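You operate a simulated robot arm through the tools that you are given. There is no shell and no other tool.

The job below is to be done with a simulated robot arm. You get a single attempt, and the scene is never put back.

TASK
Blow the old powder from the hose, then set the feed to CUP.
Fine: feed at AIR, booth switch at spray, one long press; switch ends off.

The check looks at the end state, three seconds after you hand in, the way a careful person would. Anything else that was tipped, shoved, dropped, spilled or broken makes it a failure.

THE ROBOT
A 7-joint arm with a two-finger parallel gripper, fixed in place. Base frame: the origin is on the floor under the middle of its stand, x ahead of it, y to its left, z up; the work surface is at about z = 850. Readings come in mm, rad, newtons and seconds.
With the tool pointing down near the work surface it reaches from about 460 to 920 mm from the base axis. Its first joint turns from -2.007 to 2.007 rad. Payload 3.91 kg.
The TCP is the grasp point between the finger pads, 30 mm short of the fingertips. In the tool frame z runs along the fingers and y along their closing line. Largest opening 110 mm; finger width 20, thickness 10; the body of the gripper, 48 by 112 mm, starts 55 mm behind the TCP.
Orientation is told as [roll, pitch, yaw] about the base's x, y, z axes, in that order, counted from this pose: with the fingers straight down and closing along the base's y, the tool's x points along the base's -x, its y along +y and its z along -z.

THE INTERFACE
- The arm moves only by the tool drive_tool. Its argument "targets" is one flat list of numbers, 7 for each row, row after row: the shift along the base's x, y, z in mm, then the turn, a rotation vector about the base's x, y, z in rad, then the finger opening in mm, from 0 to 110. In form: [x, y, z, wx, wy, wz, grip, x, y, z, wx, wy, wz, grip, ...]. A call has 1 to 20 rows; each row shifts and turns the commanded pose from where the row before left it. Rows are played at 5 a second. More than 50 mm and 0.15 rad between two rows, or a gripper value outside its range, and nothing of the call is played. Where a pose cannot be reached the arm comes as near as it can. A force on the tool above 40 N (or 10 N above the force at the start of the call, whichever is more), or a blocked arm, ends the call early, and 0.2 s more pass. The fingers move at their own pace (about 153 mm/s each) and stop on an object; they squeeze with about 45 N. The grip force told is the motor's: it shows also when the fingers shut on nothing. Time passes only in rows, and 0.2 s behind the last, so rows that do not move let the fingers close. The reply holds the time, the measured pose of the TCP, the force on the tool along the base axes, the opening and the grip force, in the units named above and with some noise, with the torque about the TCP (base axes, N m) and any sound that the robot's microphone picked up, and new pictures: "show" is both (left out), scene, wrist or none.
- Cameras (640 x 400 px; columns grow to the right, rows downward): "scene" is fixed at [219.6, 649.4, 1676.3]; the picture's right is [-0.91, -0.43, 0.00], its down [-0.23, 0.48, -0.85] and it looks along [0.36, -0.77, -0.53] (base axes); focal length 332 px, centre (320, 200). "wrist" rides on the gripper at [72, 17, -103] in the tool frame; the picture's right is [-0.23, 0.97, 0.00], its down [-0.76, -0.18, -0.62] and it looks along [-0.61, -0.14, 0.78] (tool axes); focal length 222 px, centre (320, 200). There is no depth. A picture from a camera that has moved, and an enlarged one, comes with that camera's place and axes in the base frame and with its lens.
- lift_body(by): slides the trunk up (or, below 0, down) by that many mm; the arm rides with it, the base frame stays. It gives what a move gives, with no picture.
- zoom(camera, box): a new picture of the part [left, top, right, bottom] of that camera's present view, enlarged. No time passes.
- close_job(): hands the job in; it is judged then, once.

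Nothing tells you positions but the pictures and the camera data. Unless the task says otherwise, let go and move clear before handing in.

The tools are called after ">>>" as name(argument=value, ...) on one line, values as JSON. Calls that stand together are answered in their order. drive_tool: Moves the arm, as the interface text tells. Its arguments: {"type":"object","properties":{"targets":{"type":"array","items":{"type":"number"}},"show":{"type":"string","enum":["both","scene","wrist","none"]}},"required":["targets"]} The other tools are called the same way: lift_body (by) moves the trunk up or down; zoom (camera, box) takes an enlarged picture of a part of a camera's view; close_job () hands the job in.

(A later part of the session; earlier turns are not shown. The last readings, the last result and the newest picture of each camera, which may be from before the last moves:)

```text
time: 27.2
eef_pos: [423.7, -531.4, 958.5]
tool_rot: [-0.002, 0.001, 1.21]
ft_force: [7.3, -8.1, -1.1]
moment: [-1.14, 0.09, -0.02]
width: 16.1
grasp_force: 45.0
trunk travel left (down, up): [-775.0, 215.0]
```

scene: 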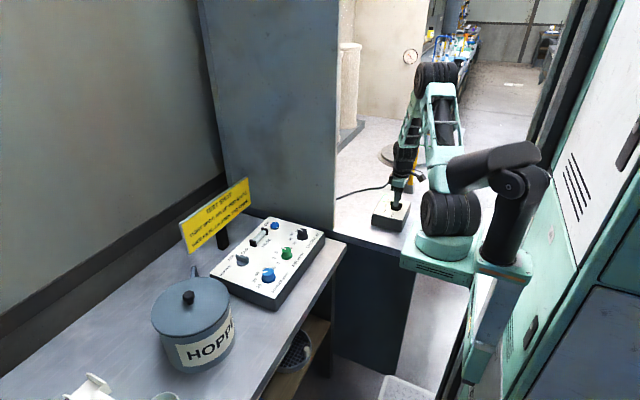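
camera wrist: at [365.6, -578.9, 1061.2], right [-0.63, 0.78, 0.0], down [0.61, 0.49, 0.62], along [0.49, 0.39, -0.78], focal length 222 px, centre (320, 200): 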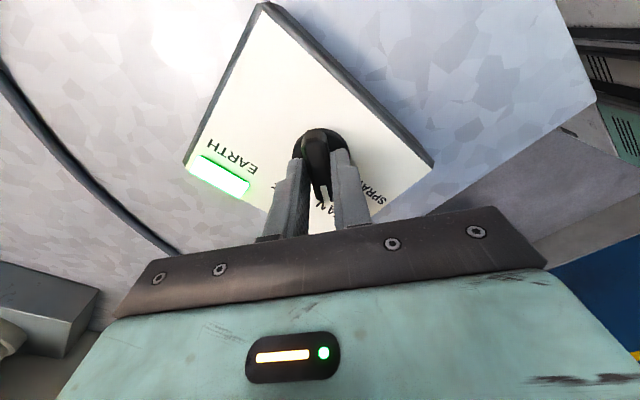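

>>> drive_tool(targets=[0.5, -0.5, 0, 0, 0, 0.1, 10, 0, 0, 0, 0, 0, 0.1, 10, 0, 0, 0, 0, 0, 0.1, 10, 0, 0, 0, 0, 0, 0.06, 10])

>>> zoom(camera="wrist", box=[200, 80, 440, 240])

>>> zoom(camera="scene", box=[360, 185, 420, 240])

```text
time: 28.2
eef_pos: [425.0, -531.6, 958.2]
tool_rot: [0.0, 0.001, 1.567]
ft_force: [10.3, -10.5, 8.8]
moment: [0.7, -0.12, -0.03]
width: 15.6
grasp_force: 45.0
trunk travel left (down, up): [-775.0, 215.0]
camera wrist: at [408.2, -605.2, 1061.3], right [-0.97, 0.23, 0.0], down [0.18, 0.76, 0.62], along [0.14, 0.61, -0.78], focal length 222 px, centre (320, 200)
```

scene: 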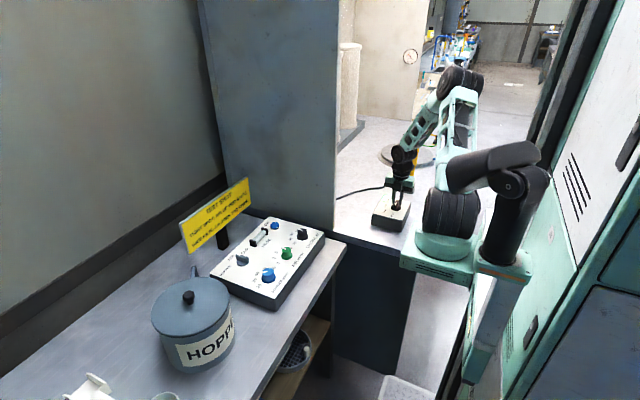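
wrist: 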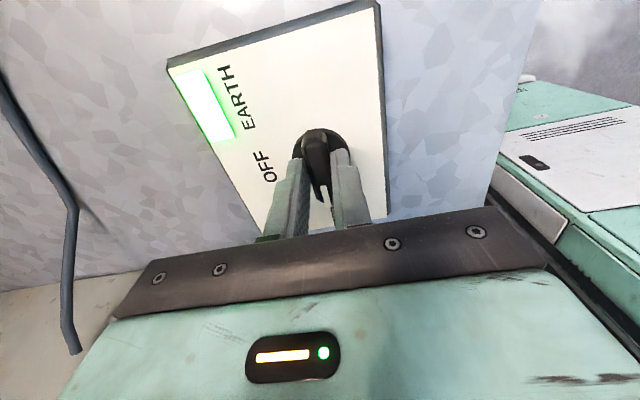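

```text
2.50 times, centred on (320, 160) of wrist
camera zoom: at [408.2, -605.2, 1061.3], right [-0.97, 0.23, 0.0], down [0.18, 0.76, 0.62], along [0.14, 0.61, -0.78], focal length 555 px, centre (320, 300)
```

zoom: 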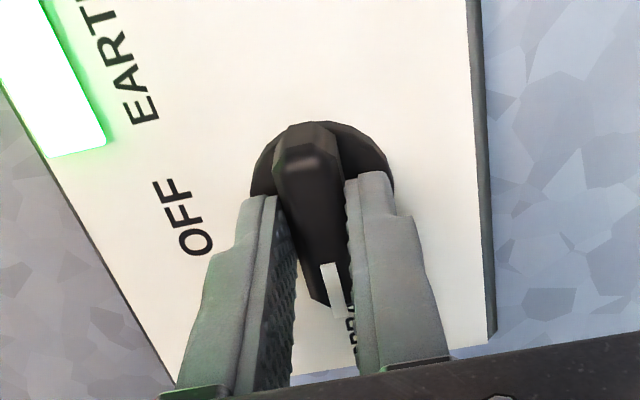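

```text
7.27 times, centred on (390, 212) of scene
camera zoom: at [219.6, 649.4, 1676.3], right [-0.91, -0.43, 0.0], down [-0.23, 0.48, -0.85], along [0.36, -0.77, -0.53], focal length 2414 px, centre (-189, 109)
```

zoom: 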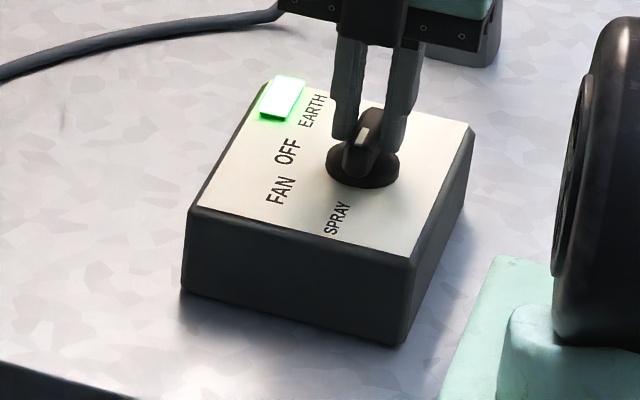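

The pointer is at SPRAY and the box hasn't moved. I'll release and lift straight up to confirm it stays.

>>> drive_tool(targets=[0, 0, 0, 0, 0, 0, 24, 0, 0, 0, 0, 0, 0, 40, 0, 0, 5, 0, 0, 0, 50, 0, 0, 20, 0, 0, 0, 60, 0, 0, 30, 0, 0, 0, 60, 0, 0, 40, 0, 0, 0, 60, 0, 0, 0, 0, 0, 0, 60])

>>> zoom(camera="wrist", box=[200, 60, 440, 220])

>>> zoom(camera="scene", box=[360, 185, 420, 240])

```text
time: 29.8
eef_pos: [423.5, -532.6, 1053.9]
tool_rot: [0.001, -0.002, 1.567]
ft_force: [-0.5, -0.4, -0.4]
moment: [-0.01, 0.03, 0.0]
width: 59.9
grasp_force: 0.1
trunk travel left (down, up): [-775.0, 215.0]
camera wrist: at [407.2, -606.0, 1157.8], right [-0.97, 0.23, 0.0], down [0.18, 0.76, 0.62], along [0.14, 0.61, -0.78], focal length 222 px, centre (320, 200)
```

scene: 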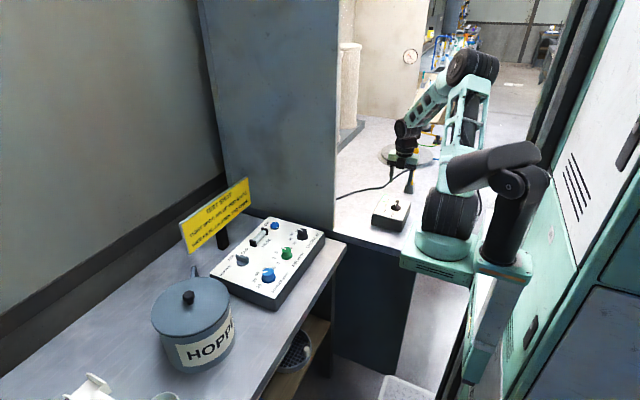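
wrist: 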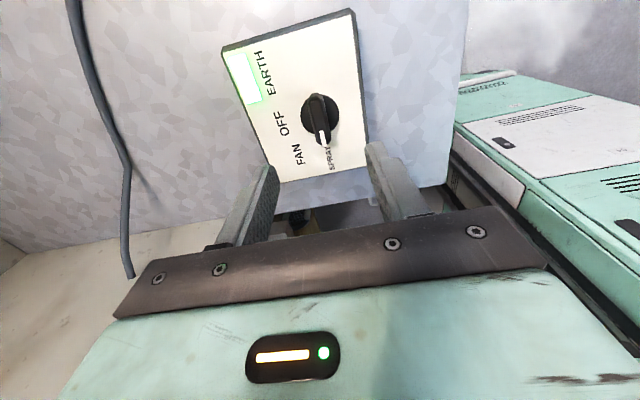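

```text
2.50 times, centred on (320, 140) of wrist
camera zoom: at [407.2, -606.0, 1157.8], right [-0.97, 0.23, 0.0], down [0.18, 0.76, 0.62], along [0.14, 0.61, -0.78], focal length 555 px, centre (320, 350)
```

zoom: 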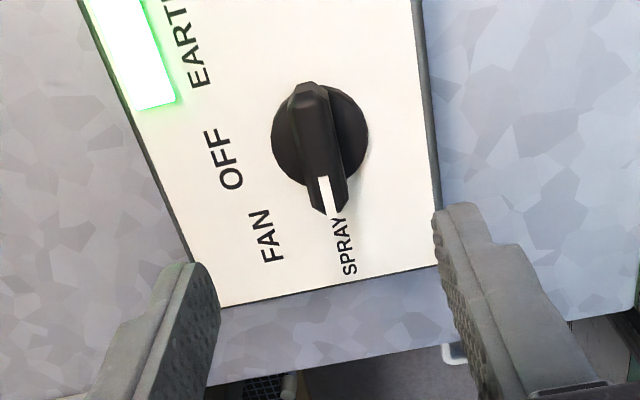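

```text
7.27 times, centred on (390, 212) of scene
camera zoom: at [219.6, 649.4, 1676.3], right [-0.91, -0.43, 0.0], down [-0.23, 0.48, -0.85], along [0.36, -0.77, -0.53], focal length 2414 px, centre (-189, 109)
```

zoom: 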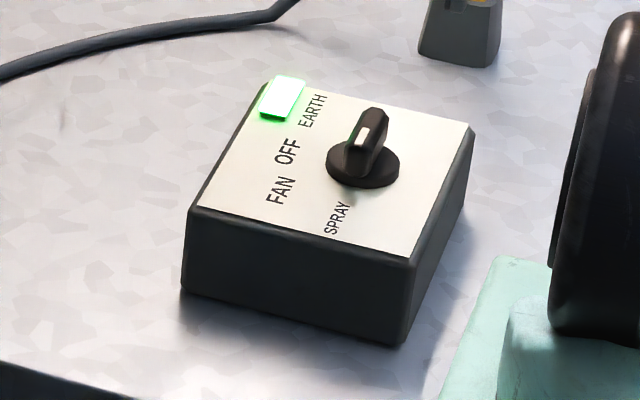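

The booth switch is at SPRAY and the box is undisturbed. Now I'll retrace the path around the partition edge, turning the hand back on the way, and go to the BLOW button near (806, −200).

>>> drive_tool(targets=[-20, 25, 25, 0, 0, -0.112, 60, 12, 47, 0, 0, 0, -0.112, 60, 12, 47, 0, 0, 0, -0.112, 60, 12, 47, 0, 0, 0, -0.112, 60, 12, 47, 0, 0, 0, -0.112, 60, 12, 47, 0, 0, 0, -0.112, 60, 12, 47, 0, 0, 0, -0.112, 60, 14, 46, 0, 0, 0, -0.112, 60, 14, 46, 0, 0, 0, -0.112, 60, 14, 46, 0, 0, 0, -0.112, 60, 46, -15, 0, 0, 0, -0.112, 60, 46, -15, 0, 0, 0, -0.112, 60, 46, -15, 0, 0, 0, -0.112, 60, 46, -15, 0, 0, 0, -0.112, 60, 40, -12, -10, 0, 0, 0, 60, 0, 0, 0, 0, 0, 0, 60])

>>> zoom(camera="wrist", box=[200, 60, 440, 220])

>>> zoom(camera="scene", box=[230, 205, 320, 275])

```text
time: 33.2
eef_pos: [738.6, -162.6, 1066.7]
tool_rot: [0.0, 0.0, -0.003]
ft_force: [-0.4, 0.3, 0.3]
moment: [-0.02, -0.01, 0.01]
width: 60.1
grasp_force: 0.0
trunk travel left (down, up): [-775.0, 215.0]
camera wrist: at [667.0, -146.0, 1170.5], right [0.23, 0.97, 0.0], down [0.76, -0.18, 0.62], along [0.61, -0.14, -0.78], focal length 222 px, centre (320, 200)
```

scene: 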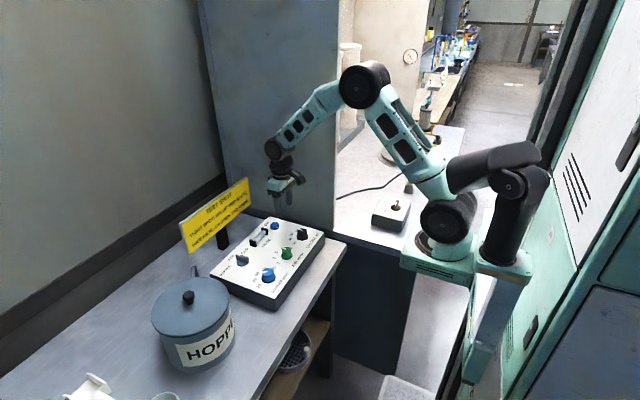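
wrist: 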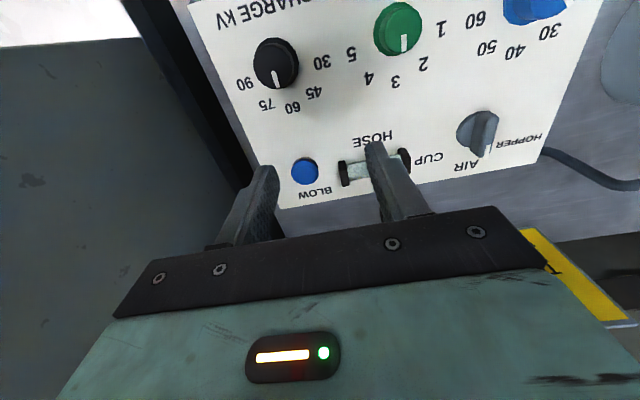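

```text
2.50 times, centred on (320, 140) of wrist
camera zoom: at [667.0, -146.0, 1170.5], right [0.23, 0.97, 0.0], down [0.76, -0.18, 0.62], along [0.61, -0.14, -0.78], focal length 555 px, centre (320, 350)
```

zoom: 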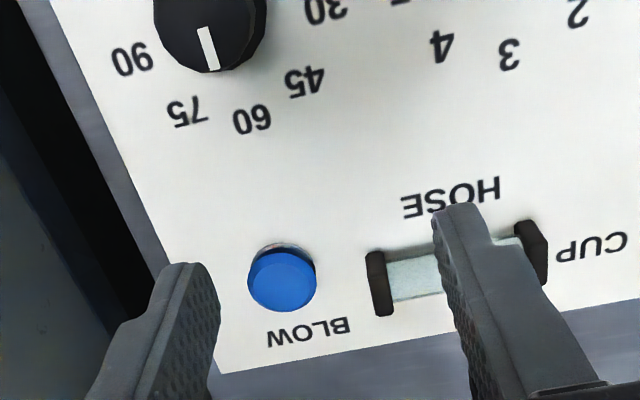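

```text
5.71 times, centred on (275, 240) of scene
camera zoom: at [219.6, 649.4, 1676.3], right [-0.91, -0.43, 0.0], down [-0.23, 0.48, -0.85], along [0.36, -0.77, -0.53], focal length 1897 px, centre (577, -29)
```

zoom: 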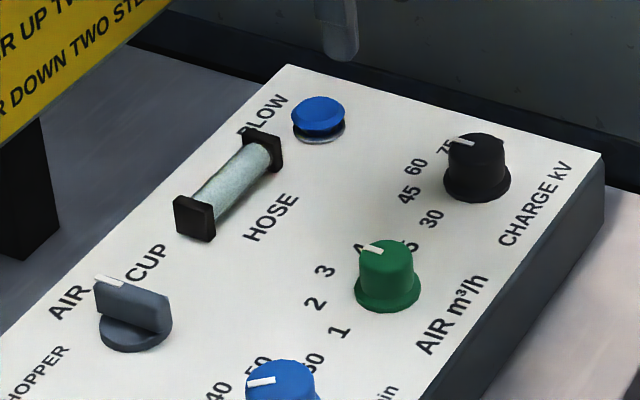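

The button cap triangulates to about (804.5, −196.5) with its top near z≈932 and about 34 mm wide. The hose glass still shows powder. I'll close the fingers and come above the button.

>>> drive_tool(targets=[22, -11.3, -20, 0, 0, 0, 20, 22, -11.3, -20, 0, 0, 0, 0, 21.9, -11.3, -26.7, 0, 0, 0, 0, 0, 0, 0, 0, 0, 0, 0, 0, 0, 0, 0, 0, 0, 0])

>>> zoom(camera="wrist", box=[220, 80, 420, 240])

>>> zoom(camera="scene", box=[230, 205, 320, 275])

```text
time: 34.4
eef_pos: [806.4, -191.0, 999.6]
tool_rot: [-0.001, -0.001, -0.002]
ft_force: [-0.6, 0.9, 0.2]
moment: [0.01, -0.02, -0.04]
width: 0.0
grasp_force: 38.2
trunk travel left (down, up): [-775.0, 215.0]
camera wrist: at [734.3, -174.6, 1103.1], right [0.23, 0.97, 0.0], down [0.76, -0.18, 0.62], along [0.61, -0.14, -0.78], focal length 222 px, centre (320, 200)
```

scene: 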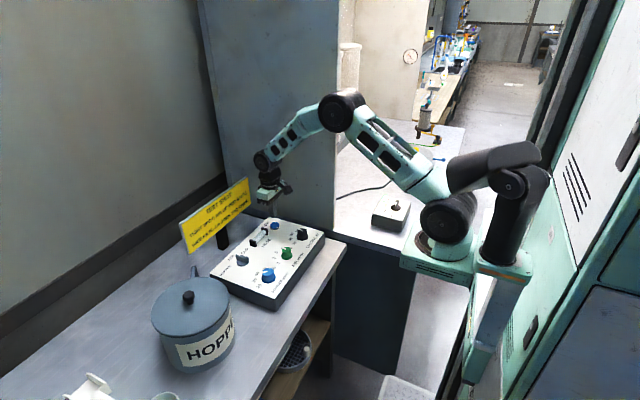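
wrist: 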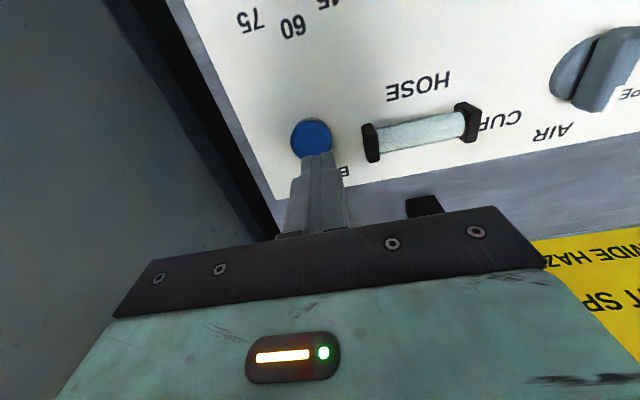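

```text
2.50 times, centred on (320, 160) of wrist
camera zoom: at [734.3, -174.6, 1103.1], right [0.23, 0.97, 0.0], down [0.76, -0.18, 0.62], along [0.61, -0.14, -0.78], focal length 555 px, centre (320, 300)
```

zoom: 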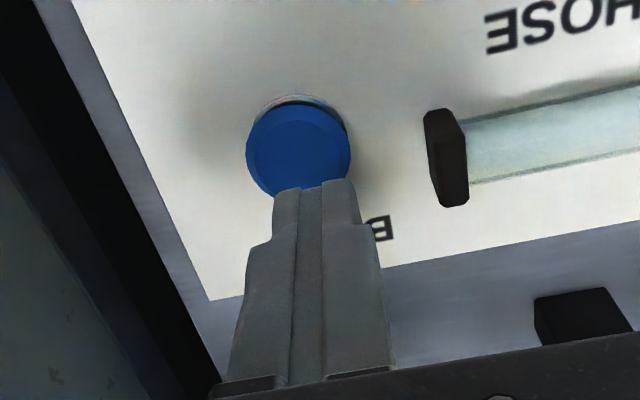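

```text
5.71 times, centred on (275, 240) of scene
camera zoom: at [219.6, 649.4, 1676.3], right [-0.91, -0.43, 0.0], down [-0.23, 0.48, -0.85], along [0.36, -0.77, -0.53], focal length 1897 px, centre (577, -29)
```

zoom: 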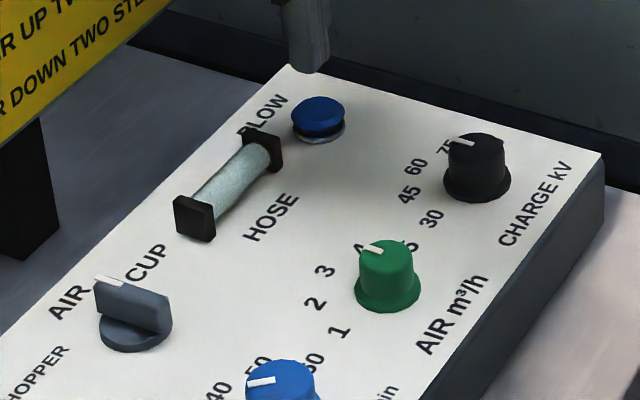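

The closed fingertips are a few millimetres off the button centre. I'll correct by (−1.5, −3.5) and lower to just above the cap.

>>> drive_tool(targets=[-1.5, -3.5, -15, 0, 0, 0, 0, 0, 0, -12, 0, 0, 0, 0, 0, 0, 0, 0, 0, 0, 0])

>>> zoom(camera="wrist", box=[220, 80, 420, 240])

>>> zoom(camera="scene", box=[230, 205, 320, 275])

```text
time: 35.2
eef_pos: [804.2, -193.9, 972.1]
tool_rot: [0.0, 0.0, -0.001]
ft_force: [-0.7, -0.2, 0.3]
moment: [-0.03, 0.0, 0.01]
width: 0.0
grasp_force: 37.4
trunk travel left (down, up): [-775.0, 215.0]
camera wrist: at [732.3, -177.8, 1076.2], right [0.23, 0.97, 0.0], down [0.76, -0.18, 0.62], along [0.61, -0.14, -0.78], focal length 222 px, centre (320, 200)
```

scene: 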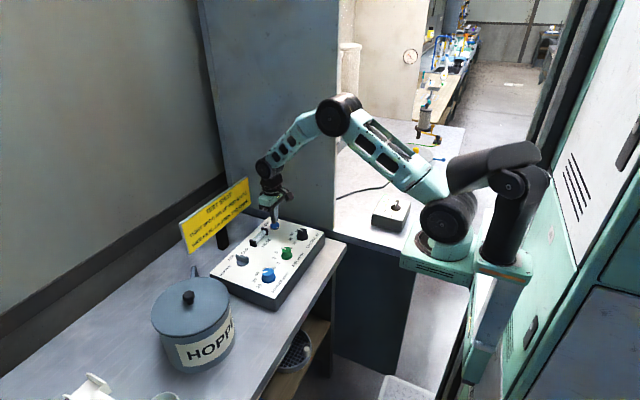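
wrist: 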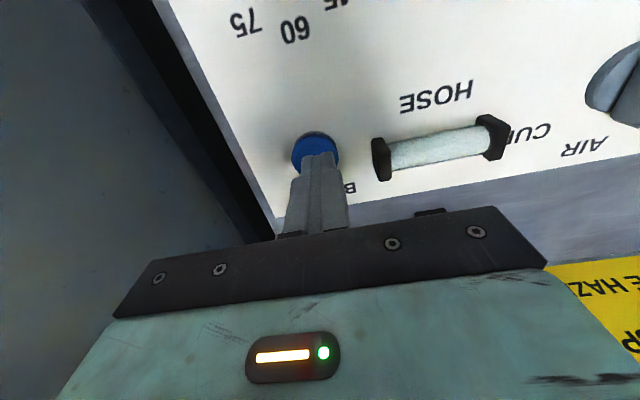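

```text
2.50 times, centred on (320, 160) of wrist
camera zoom: at [732.3, -177.8, 1076.2], right [0.23, 0.97, 0.0], down [0.76, -0.18, 0.62], along [0.61, -0.14, -0.78], focal length 555 px, centre (320, 300)
```

zoom: 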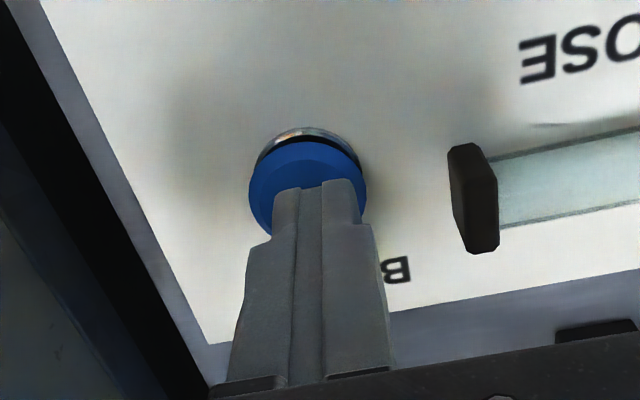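

```text
5.71 times, centred on (275, 240) of scene
camera zoom: at [219.6, 649.4, 1676.3], right [-0.91, -0.43, 0.0], down [-0.23, 0.48, -0.85], along [0.36, -0.77, -0.53], focal length 1897 px, centre (577, -29)
```

zoom: 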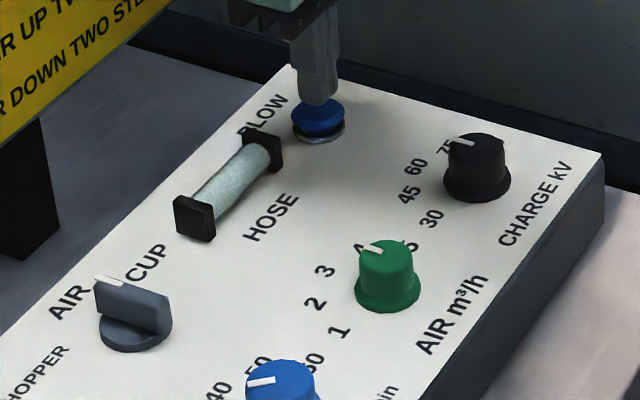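

The fingertips sit just above the cap and about 2–3 mm to one side. I'll centre and go down slowly until I feel the button, keeping it a single continuous press.

>>> drive_tool(targets=[-0.3, -2.5, -3, 0, 0, 0, 0, 0, 0, -2, 0, 0, 0, 0, 0, 0, -1.5, 0, 0, 0, 0, 0, 0, -1.5, 0, 0, 0, 0], show="none")

```text
time: 36.2
eef_pos: [806.5, -197.8, 965.6]
tool_rot: [0.0, 0.001, -0.002]
ft_force: [0.2, 0.3, 0.0]
moment: [-0.01, 0.03, -0.01]
width: 0.0
grasp_force: 37.6
trunk travel left (down, up): [-775.0, 215.0]
```

>>> drive_tool(targets=[0, 0, -1, 0, 0, 0, 0, 0, 0, -1, 0, 0, 0, 0, 0, 0, -1, 0, 0, 0, 0], show="wrist")

```text
time: 37.0
eef_pos: [805.5, -199.5, 960.5]
tool_rot: [0.0, -0.001, -0.001]
ft_force: [0.0, 0.3, 0.4]
moment: [0.02, -0.01, 0.01]
width: 0.1
grasp_force: 37.2
trunk travel left (down, up): [-775.0, 215.0]
camera wrist: at [733.3, -181.8, 1065.2], right [0.23, 0.97, 0.0], down [0.76, -0.18, 0.62], along [0.61, -0.14, -0.78], focal length 222 px, centre (320, 200)
```

wrist: 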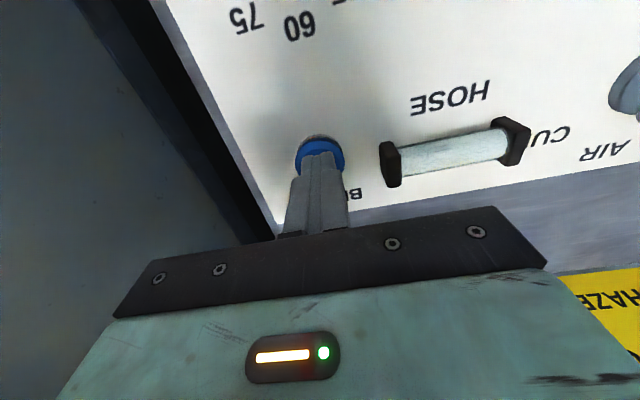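

The tips are centred over the cap with no contact yet. I'll continue down in 1 mm steps.

>>> drive_tool(targets=[0, 0, -1, 0, 0, 0, 0, 0, 0, -1, 0, 0, 0, 0, 0, 0, -1, 0, 0, 0, 0], show="none")

```text
time: 37.8
eef_pos: [805.2, -198.8, 958.9]
tool_rot: [0.0, -0.001, -0.003]
ft_force: [-0.5, -0.8, -0.4]
moment: [-0.03, -0.03, 0.01]
width: 0.2
grasp_force: 38.2
trunk travel left (down, up): [-775.0, 215.0]
```

>>> drive_tool(targets=[0, 0, -1, 0, 0, 0, 0, 0, 0, -1, 0, 0, 0, 0], show="both")

>>> zoom(camera="scene", box=[230, 205, 320, 275])

>>> zoom(camera="wrist", box=[260, 100, 380, 200])

```text
time: 38.4
eef_pos: [805.2, -197.7, 957.3]
tool_rot: [0.002, -0.002, -0.003]
ft_force: [-0.1, 0.1, 0.2]
moment: [-0.02, -0.01, -0.01]
width: 0.0
grasp_force: 37.3
trunk travel left (down, up): [-775.0, 215.0]
camera wrist: at [733.0, -181.3, 1061.1], right [0.23, 0.97, 0.0], down [0.76, -0.18, 0.62], along [0.61, -0.14, -0.78], focal length 222 px, centre (320, 200)
```

scene: 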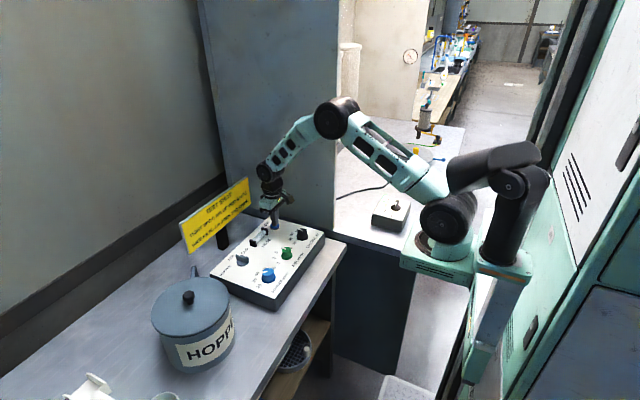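
wrist: 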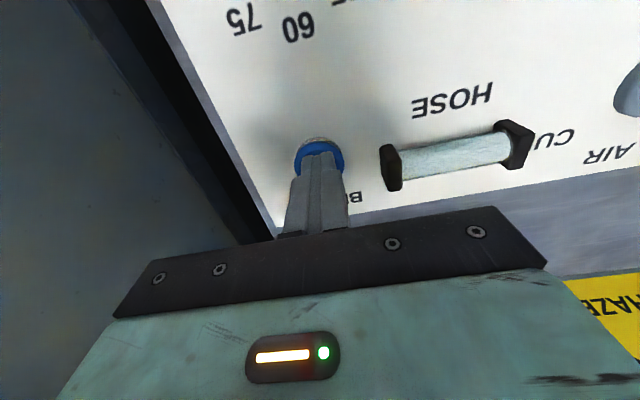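

```text
5.71 times, centred on (275, 240) of scene
camera zoom: at [219.6, 649.4, 1676.3], right [-0.91, -0.43, 0.0], down [-0.23, 0.48, -0.85], along [0.36, -0.77, -0.53], focal length 1897 px, centre (577, -29)
```

zoom: 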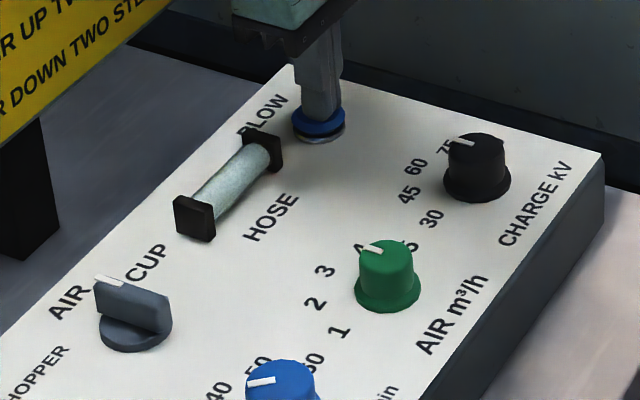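

```text
4.00 times, centred on (320, 150) of wrist
camera zoom: at [733.0, -181.3, 1061.1], right [0.23, 0.97, 0.0], down [0.76, -0.18, 0.62], along [0.61, -0.14, -0.78], focal length 888 px, centre (320, 400)
```

zoom: 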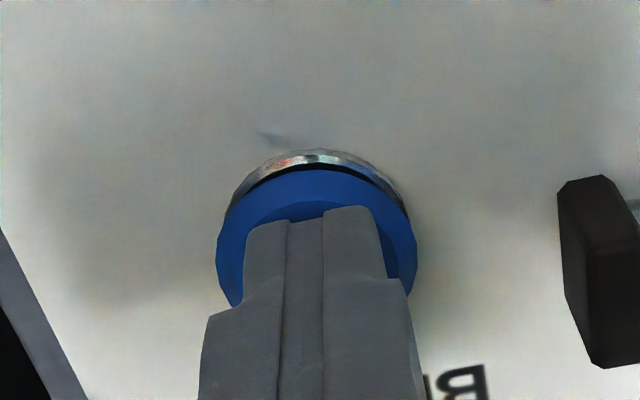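

The tips are almost on the cap with still no force. Continuing down.

>>> drive_tool(targets=[0, 0, -1, 0, 0, 0, 0, 0, 0, -1, 0, 0, 0, 0], show="none")

```text
time: 39.0
eef_pos: [805.5, -197.9, 954.6]
tool_rot: [0.0, 0.0, -0.001]
ft_force: [0.3, 0.3, 1.7]
moment: [0.02, 0.05, 0.01]
width: 0.0
grasp_force: 38.7
trunk travel left (down, up): [-775.0, 215.0]
```

Contact is starting (1.7 N). Now I'll press in and keep holding, watching the hose glass.

>>> drive_tool(targets=[0, 0, -1.5, 0, 0, 0, 0, 0, 0, -1.5, 0, 0, 0, 0, 0, 0, -1, 0, 0, 0, 0], show="scene")

>>> zoom(camera="scene", box=[230, 205, 320, 275])

```text
time: 39.8
eef_pos: [805.7, -197.7, 951.9]
tool_rot: [0.001, 0.0, -0.003]
ft_force: [-1.2, -0.8, 13.2]
moment: [-0.04, 0.08, 0.07]
width: 0.4
grasp_force: 36.9
trunk travel left (down, up): [-775.0, 215.0]
```

scene: 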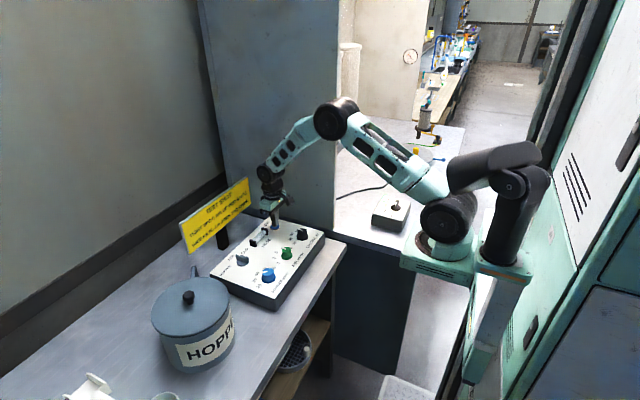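

```text
5.71 times, centred on (275, 240) of scene
camera zoom: at [219.6, 649.4, 1676.3], right [-0.91, -0.43, 0.0], down [-0.23, 0.48, -0.85], along [0.36, -0.77, -0.53], focal length 1897 px, centre (577, -29)
```

zoom: 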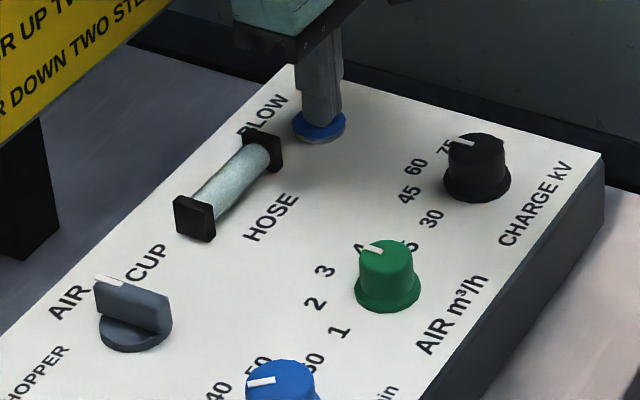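

The cap is pushed down with 13 N. I'll hold and watch for sound or change in the hose.

>>> drive_tool(targets=[0, 0, -0.7, 0, 0, 0, 0, 0, 0, 0, 0, 0, 0, 0, 0, 0, 0, 0, 0, 0, 0, 0, 0, 0, 0, 0, 0, 0], show="scene")

>>> zoom(camera="scene", box=[240, 205, 300, 255])

```text
time: 40.8
eef_pos: [805.7, -197.9, 951.3]
tool_rot: [0.001, -0.001, -0.005]
ft_force: [-3.0, -4.0, 18.8]
moment: [-0.11, 0.12, -0.03]
width: 0.0
grasp_force: 37.7
trunk travel left (down, up): [-775.0, 215.0]
```

scene: 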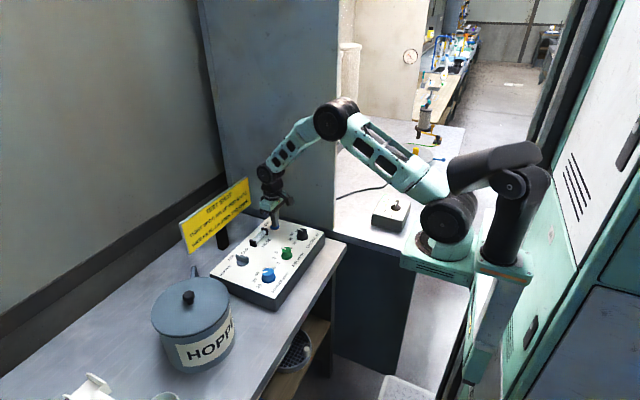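

```text
8.00 times, centred on (270, 230) of scene
camera zoom: at [219.6, 649.4, 1676.3], right [-0.91, -0.43, 0.0], down [-0.23, 0.48, -0.85], along [0.36, -0.77, -0.53], focal length 2656 px, centre (720, -40)
```

zoom: 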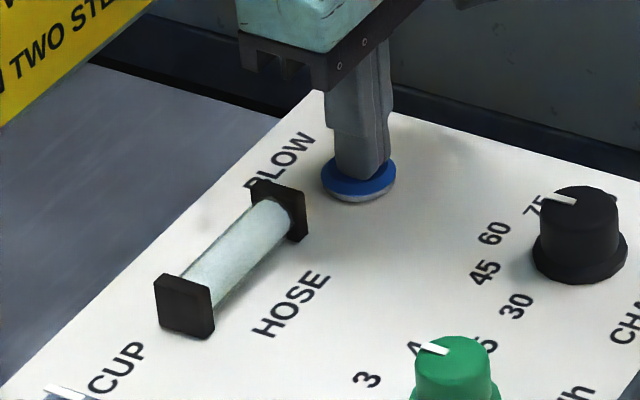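

The button is at its stop and the hose looks to be getting clearer. I'll keep holding.

>>> drive_tool(targets=[0, 0, 0, 0, 0, 0, 0, 0, 0, 0, 0, 0, 0, 0, 0, 0, 0, 0, 0, 0, 0, 0, 0, 0, 0, 0, 0, 0, 0, 0, 0, 0, 0, 0, 0, 0, 0, 0, 0, 0, 0, 0, 0, 0, 0, 0, 0, 0, 0], show="both")

>>> zoom(camera="scene", box=[240, 205, 300, 255])

>>> zoom(camera="wrist", box=[350, 80, 560, 210])

```text
time: 42.4
eef_pos: [805.7, -198.4, 951.6]
tool_rot: [0.0, -0.002, -0.001]
ft_force: [-1.0, -5.5, 18.7]
moment: [-0.15, 0.03, 0.04]
width: 0.0
grasp_force: 37.9
trunk travel left (down, up): [-775.0, 215.0]
camera wrist: at [733.1, -181.4, 1055.1], right [0.23, 0.97, 0.0], down [0.76, -0.18, 0.62], along [0.61, -0.14, -0.78], focal length 222 px, centre (320, 200)
```

scene: 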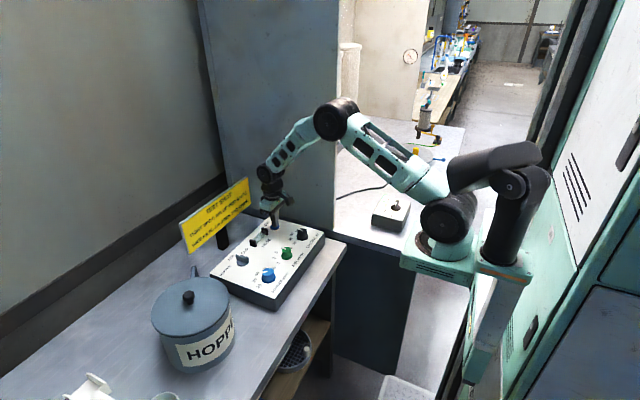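
wrist: 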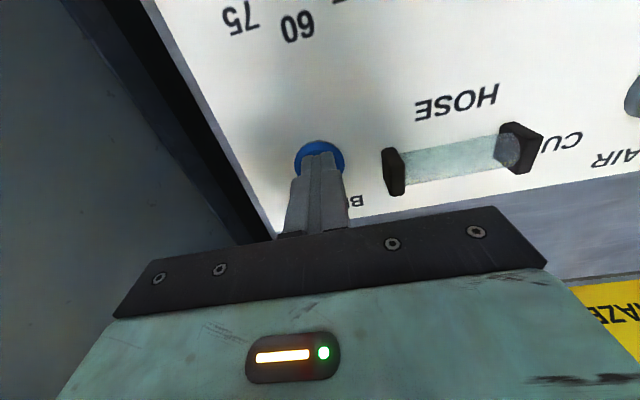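

```text
8.00 times, centred on (270, 230) of scene
camera zoom: at [219.6, 649.4, 1676.3], right [-0.91, -0.43, 0.0], down [-0.23, 0.48, -0.85], along [0.36, -0.77, -0.53], focal length 2656 px, centre (720, -40)
```

zoom: 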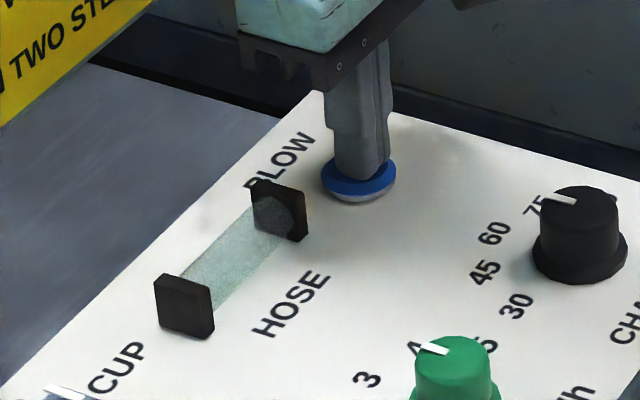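

```text
3.05 times, centred on (455, 145) of wrist
camera zoom: at [733.1, -181.4, 1055.1], right [0.23, 0.97, 0.0], down [0.76, -0.18, 0.62], along [0.61, -0.14, -0.78], focal length 677 px, centre (-91, 368)
```

zoom: 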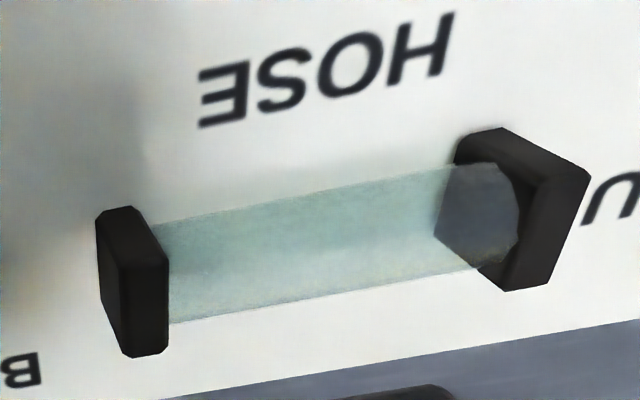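

It's working: the hose tube is turning transparent. I'll hold until it is fully clear.

>>> drive_tool(targets=[0, 0, 0, 0, 0, 0, 0, 0, 0, 0, 0, 0, 0, 0, 0, 0, 0, 0, 0, 0, 0, 0, 0, 0, 0, 0, 0, 0, 0, 0, 0, 0, 0, 0, 0, 0, 0, 0, 0, 0, 0, 0, 0, 0, 0, 0, 0, 0, 0], show="wrist")

>>> zoom(camera="wrist", box=[350, 80, 560, 210])

>>> zoom(camera="scene", box=[240, 205, 300, 255])

```text
time: 44.0
eef_pos: [805.3, -197.3, 951.2]
tool_rot: [-0.001, -0.004, -0.003]
ft_force: [0.5, -4.6, 19.4]
moment: [-0.19, 0.03, -0.01]
width: 0.1
grasp_force: 37.6
trunk travel left (down, up): [-775.0, 215.0]
camera wrist: at [733.2, -181.2, 1055.1], right [0.23, 0.97, 0.0], down [0.76, -0.18, 0.62], along [0.61, -0.14, -0.78], focal length 222 px, centre (320, 200)
```

wrist: 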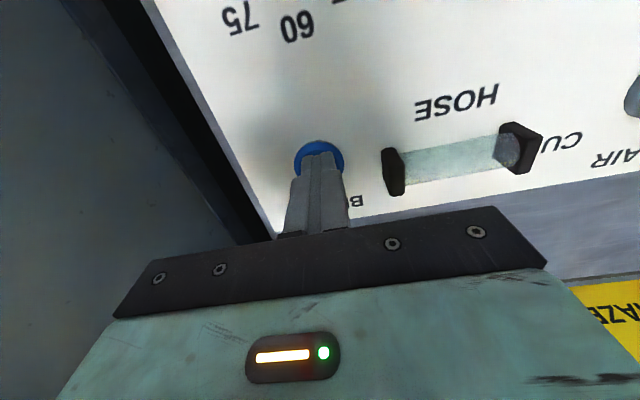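

```text
3.05 times, centred on (455, 145) of wrist
camera zoom: at [733.2, -181.2, 1055.1], right [0.23, 0.97, 0.0], down [0.76, -0.18, 0.62], along [0.61, -0.14, -0.78], focal length 677 px, centre (-91, 368)
```

zoom: 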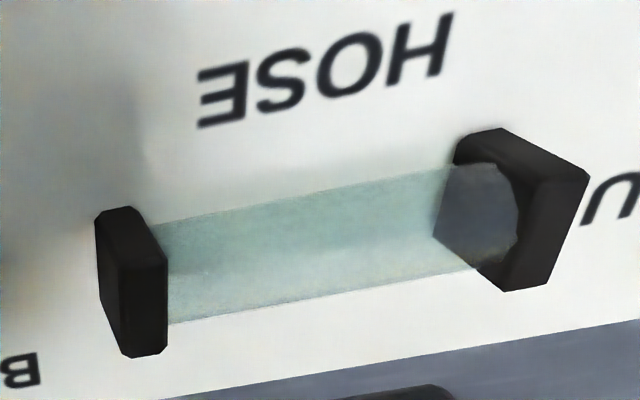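

```text
8.00 times, centred on (270, 230) of scene
camera zoom: at [219.6, 649.4, 1676.3], right [-0.91, -0.43, 0.0], down [-0.23, 0.48, -0.85], along [0.36, -0.77, -0.53], focal length 2656 px, centre (720, -40)
```

zoom: 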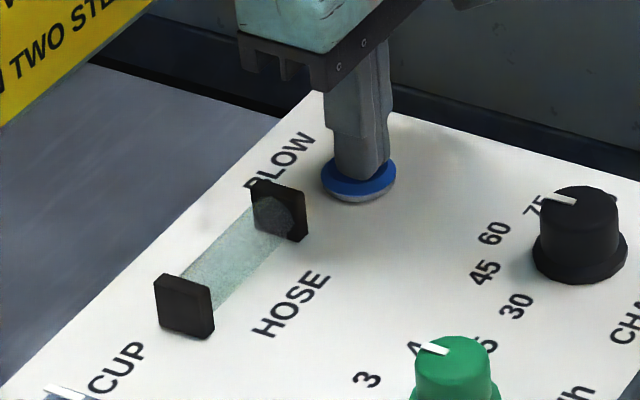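

The tube looks the same between the last two views, fully clear, after more than 4 s of pressing. I'll release straight up and return along the safe path to set the booth switch OFF before touching the feed.

>>> drive_tool(targets=[0, 0, 8, 0, 0, 0, 0, 0, 0, 25, 0, 0, 0, 0, 0, 0, 40, 0, 0, 0, 0, -20, 12, 40, 0, 0, 0, 0, -40, 22, 12, 0, 0, 0, 30, -46, 15, 0, 0, 0, 0.112, 60, -46, 15, 0, 0, 0, 0.112, 60, -46, 15, 0, 0, 0, 0.112, 60, -46, 15, 0, 0, 0, 0.112, 60, -46, 15, 0, 0, 0, 0.112, 60, -14, -46, 0, 0, 0, 0.112, 60, -14, -46, 0, 0, 0, 0.112, 60, -14, -46, 0, 0, 0, 0.112, 60, -12, -47, 0, 0, 0, 0.112, 60, -12, -47, 0, 0, 0, 0.112, 60, -12, -47, 0, 0, 0, 0.112, 60, -12, -47, 0, 0, 0, 0.112, 60, -12, -47, 0, 0, 0, 0.112, 60, -12, -47, 0, 0, 0, 0.112, 60])

>>> zoom(camera="scene", box=[210, 205, 330, 300])

```text
time: 48.0
eef_pos: [403.2, -506.6, 1076.4]
tool_rot: [0.0, 0.0, 1.57]
ft_force: [-0.1, 1.1, -0.1]
moment: [-0.04, 0.05, -0.03]
width: 60.1
grasp_force: 0.1
trunk travel left (down, up): [-775.0, 215.0]
camera wrist: at [386.0, -580.4, 1179.1], right [-0.97, 0.23, 0.0], down [0.18, 0.76, 0.62], along [0.14, 0.61, -0.78], focal length 222 px, centre (320, 200)
```

scene: 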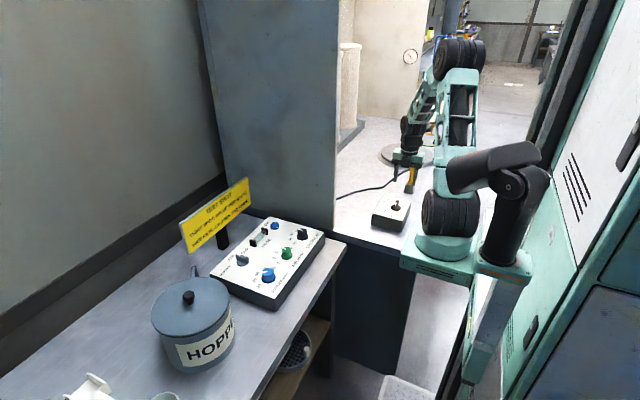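
wrist: 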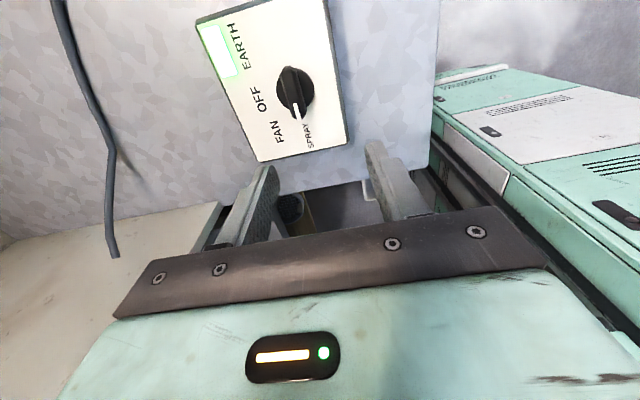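

```text
4.21 times, centred on (270, 252) of scene
camera zoom: at [219.6, 649.4, 1676.3], right [-0.91, -0.43, 0.0], down [-0.23, 0.48, -0.85], along [0.36, -0.77, -0.53], focal length 1398 px, centre (530, -21)
```

zoom: 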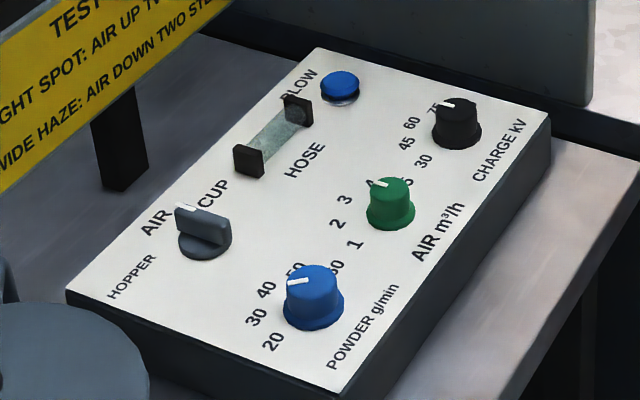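

The hose stays clear and the button has popped back up; the feed is still at AIR. Next I'll come down over the booth knob, now lying along y, to turn it back to OFF.

>>> drive_tool(targets=[10.5, -12.5, -30, 0, 0, 0, 60, 10.3, -12, -40, 0, 0, 0, 50, 0, 0, -38, 0, 0, 0, 40, 0, 0, 0, 0, 0, 0, 40])

>>> zoom(camera="wrist", box=[200, 80, 440, 240])

>>> zoom(camera="scene", box=[360, 185, 420, 240])

```text
time: 49.0
eef_pos: [422.9, -534.3, 968.0]
tool_rot: [0.001, 0.001, 1.566]
ft_force: [0.3, -0.1, -0.2]
moment: [-0.04, 0.0, 0.02]
width: 40.1
grasp_force: 0.1
trunk travel left (down, up): [-775.0, 215.0]
camera wrist: at [406.4, -606.2, 1071.8], right [-0.97, 0.23, 0.0], down [0.18, 0.76, 0.62], along [0.14, 0.61, -0.78], focal length 222 px, centre (320, 200)
```

scene: 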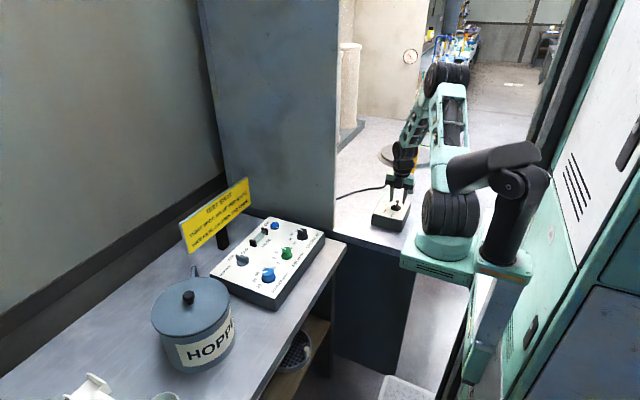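
wrist: 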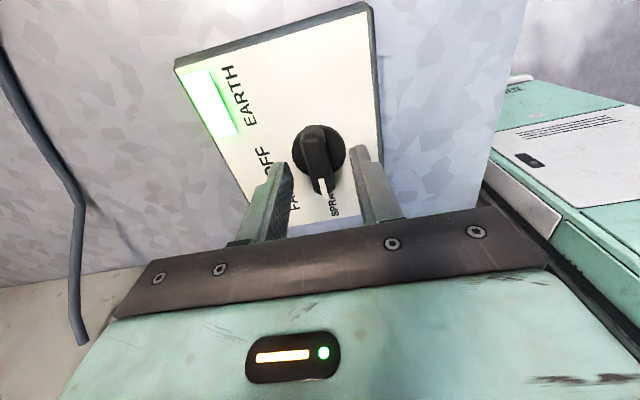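

```text
2.50 times, centred on (320, 160) of wrist
camera zoom: at [406.4, -606.2, 1071.8], right [-0.97, 0.23, 0.0], down [0.18, 0.76, 0.62], along [0.14, 0.61, -0.78], focal length 555 px, centre (320, 300)
```

zoom: 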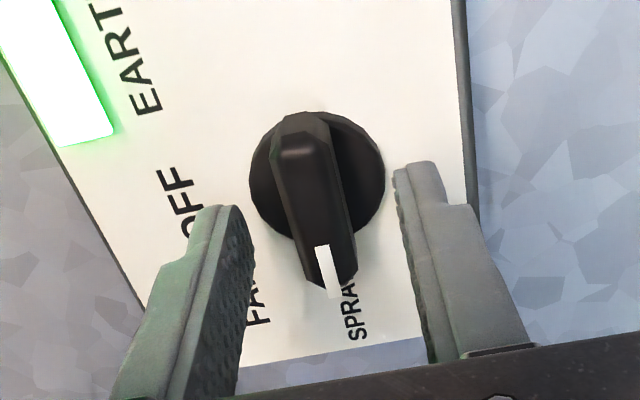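

```text
7.27 times, centred on (390, 212) of scene
camera zoom: at [219.6, 649.4, 1676.3], right [-0.91, -0.43, 0.0], down [-0.23, 0.48, -0.85], along [0.36, -0.77, -0.53], focal length 2414 px, centre (-189, 109)
```

zoom: 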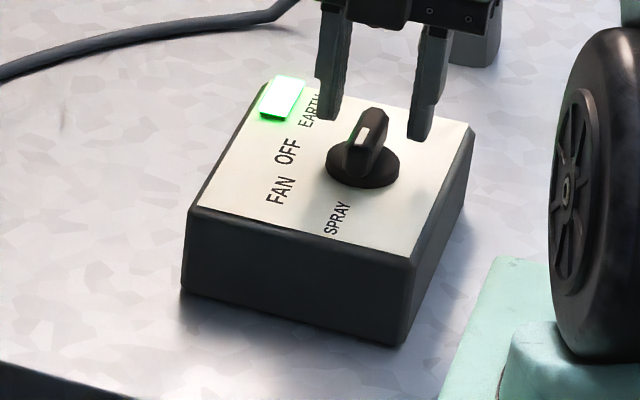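

Alignment is close; I'll shift about 1 mm toward the knob axis, lower 10 mm and close gradually.

>>> drive_tool(targets=[1, 1, -5, 0, 0, 0, 36, 0, 0, -5, 0, 0, 0, 30, 0, 0, 0, 0, 0, 0, 24, 0, 0, 0, 0, 0, 0, 20, 0, 0, 0, 0, 0, 0, 18, 0, 0, 0, 0, 0, 0, 16, 0, 0, 0, 0, 0, 0, 15], show="none")

```text
time: 50.6
eef_pos: [425.6, -532.3, 957.8]
tool_rot: [0.001, 0.0, 1.568]
ft_force: [3.8, -0.9, -0.6]
moment: [-0.03, -0.02, 0.03]
width: 16.3
grasp_force: 1.3
trunk travel left (down, up): [-775.0, 215.0]
```

>>> drive_tool(targets=[0.4, 0, 0, 0, 0, 0, 12, 0, 0, 0, 0, 0, 0, 10, 0, 0, 0, 0, 0, 0, 10, 0, 0, 0, 0, 0, -0.1, 10, 0, 0, 0, 0, 0, -0.1, 10, 0, 0, 0, 0, 0, -0.1, 10, 0, 0, 0, 0, 0, -0.1, 10], show="wrist")

```text
time: 52.2
eef_pos: [425.0, -531.6, 958.1]
tool_rot: [0.0, -0.002, 1.167]
ft_force: [2.0, 8.5, -6.1]
moment: [-0.8, 0.15, 0.0]
width: 16.1
grasp_force: 45.3
trunk travel left (down, up): [-775.0, 215.0]
camera wrist: at [380.3, -592.8, 1061.2], right [-0.81, 0.59, 0.0], down [0.46, 0.63, 0.62], along [0.37, 0.5, -0.78], focal length 222 px, centre (320, 200)
```

wrist: 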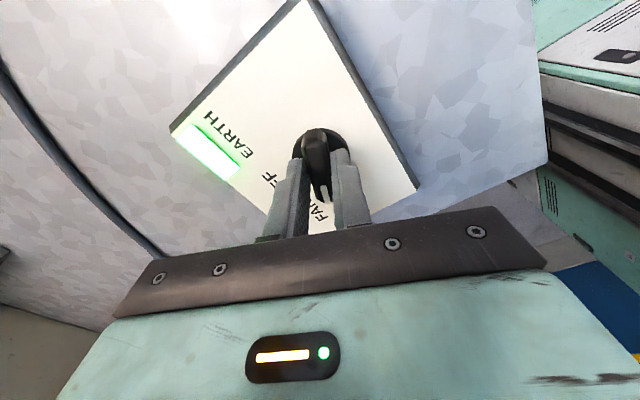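

The knob is following. I'll ease toward +y by the force reading and continue.

>>> drive_tool(targets=[0, 0.7, 0, 0, 0, -0.1, 10, 0, 0, 0, 0, 0, -0.1, 10, 0, 0, 0, 0, 0, -0.1, 10, 0, 0, 0, 0, 0, -0.1, 10], show="none")

```text
time: 53.2
eef_pos: [423.9, -531.3, 958.9]
tool_rot: [0.004, 0.0, 0.766]
ft_force: [-1.5, 17.4, 7.1]
moment: [0.1, 0.23, 0.1]
width: 15.7
grasp_force: 44.8
trunk travel left (down, up): [-775.0, 215.0]
```

>>> drive_tool(targets=[0, 1.2, 0, 0, 0, -0.1, 10, 0, 0, 0, 0, 0, -0.1, 10, 0, 0, 0, 0, 0, -0.1, 10], show="none")

```text
time: 54.0
eef_pos: [422.6, -530.1, 956.6]
tool_rot: [-0.001, -0.001, 0.466]
ft_force: [-6.5, 14.0, 12.1]
moment: [0.74, -0.35, 0.05]
width: 15.8
grasp_force: 45.4
trunk travel left (down, up): [-775.0, 215.0]
```

>>> drive_tool(targets=[-0.6, 0.9, 0, 0, 0, -0.1, 10, 0, 0, 0, 0, 0, -0.1, 10, 0, 0, 0, 0, 0, -0.1, 10, 0, 0, 0, 0, 0, -0.1, 10, 0, 0, 0, 0, 0, -0.066, 10])

>>> zoom(camera="scene", box=[360, 185, 420, 240])

>>> zoom(camera="wrist", box=[200, 80, 440, 240])

```text
time: 55.2
eef_pos: [422.8, -529.6, 957.0]
tool_rot: [-0.001, -0.001, -0.002]
ft_force: [-4.5, 3.9, -4.6]
moment: [-0.03, 0.84, 0.1]
width: 15.5
grasp_force: 44.9
trunk travel left (down, up): [-775.0, 215.0]
camera wrist: at [350.3, -513.3, 1061.3], right [0.23, 0.97, 0.0], down [0.76, -0.18, 0.62], along [0.61, -0.14, -0.78], focal length 222 px, centre (320, 200)
```

scene: 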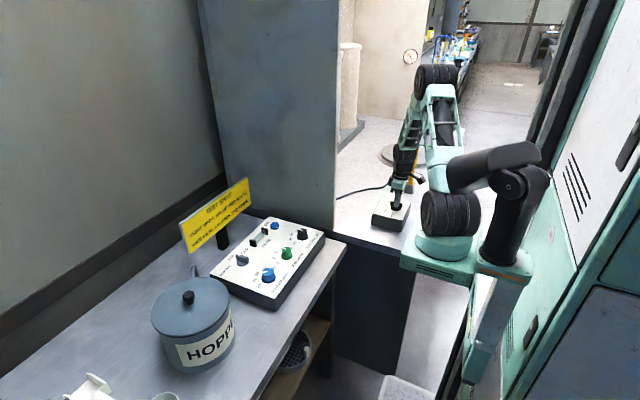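
wrist: 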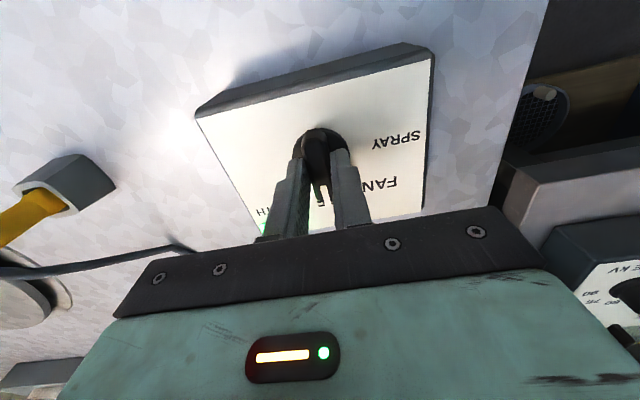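

```text
7.27 times, centred on (390, 212) of scene
camera zoom: at [219.6, 649.4, 1676.3], right [-0.91, -0.43, 0.0], down [-0.23, 0.48, -0.85], along [0.36, -0.77, -0.53], focal length 2414 px, centre (-189, 109)
```

zoom: 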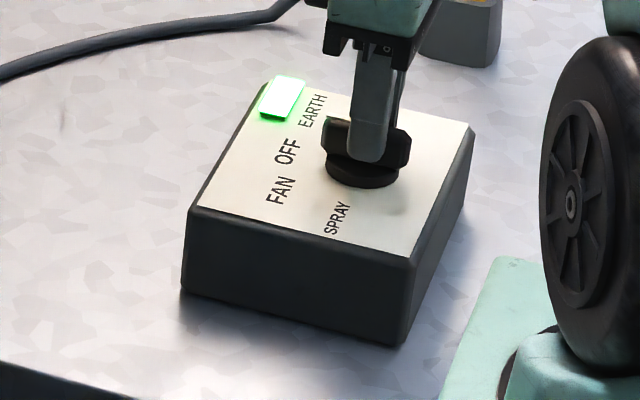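

```text
2.50 times, centred on (320, 160) of wrist
camera zoom: at [350.3, -513.3, 1061.3], right [0.23, 0.97, 0.0], down [0.76, -0.18, 0.62], along [0.61, -0.14, -0.78], focal length 555 px, centre (320, 300)
```

zoom: 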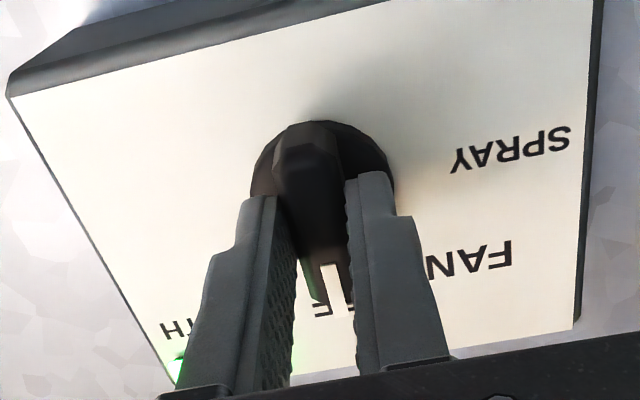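

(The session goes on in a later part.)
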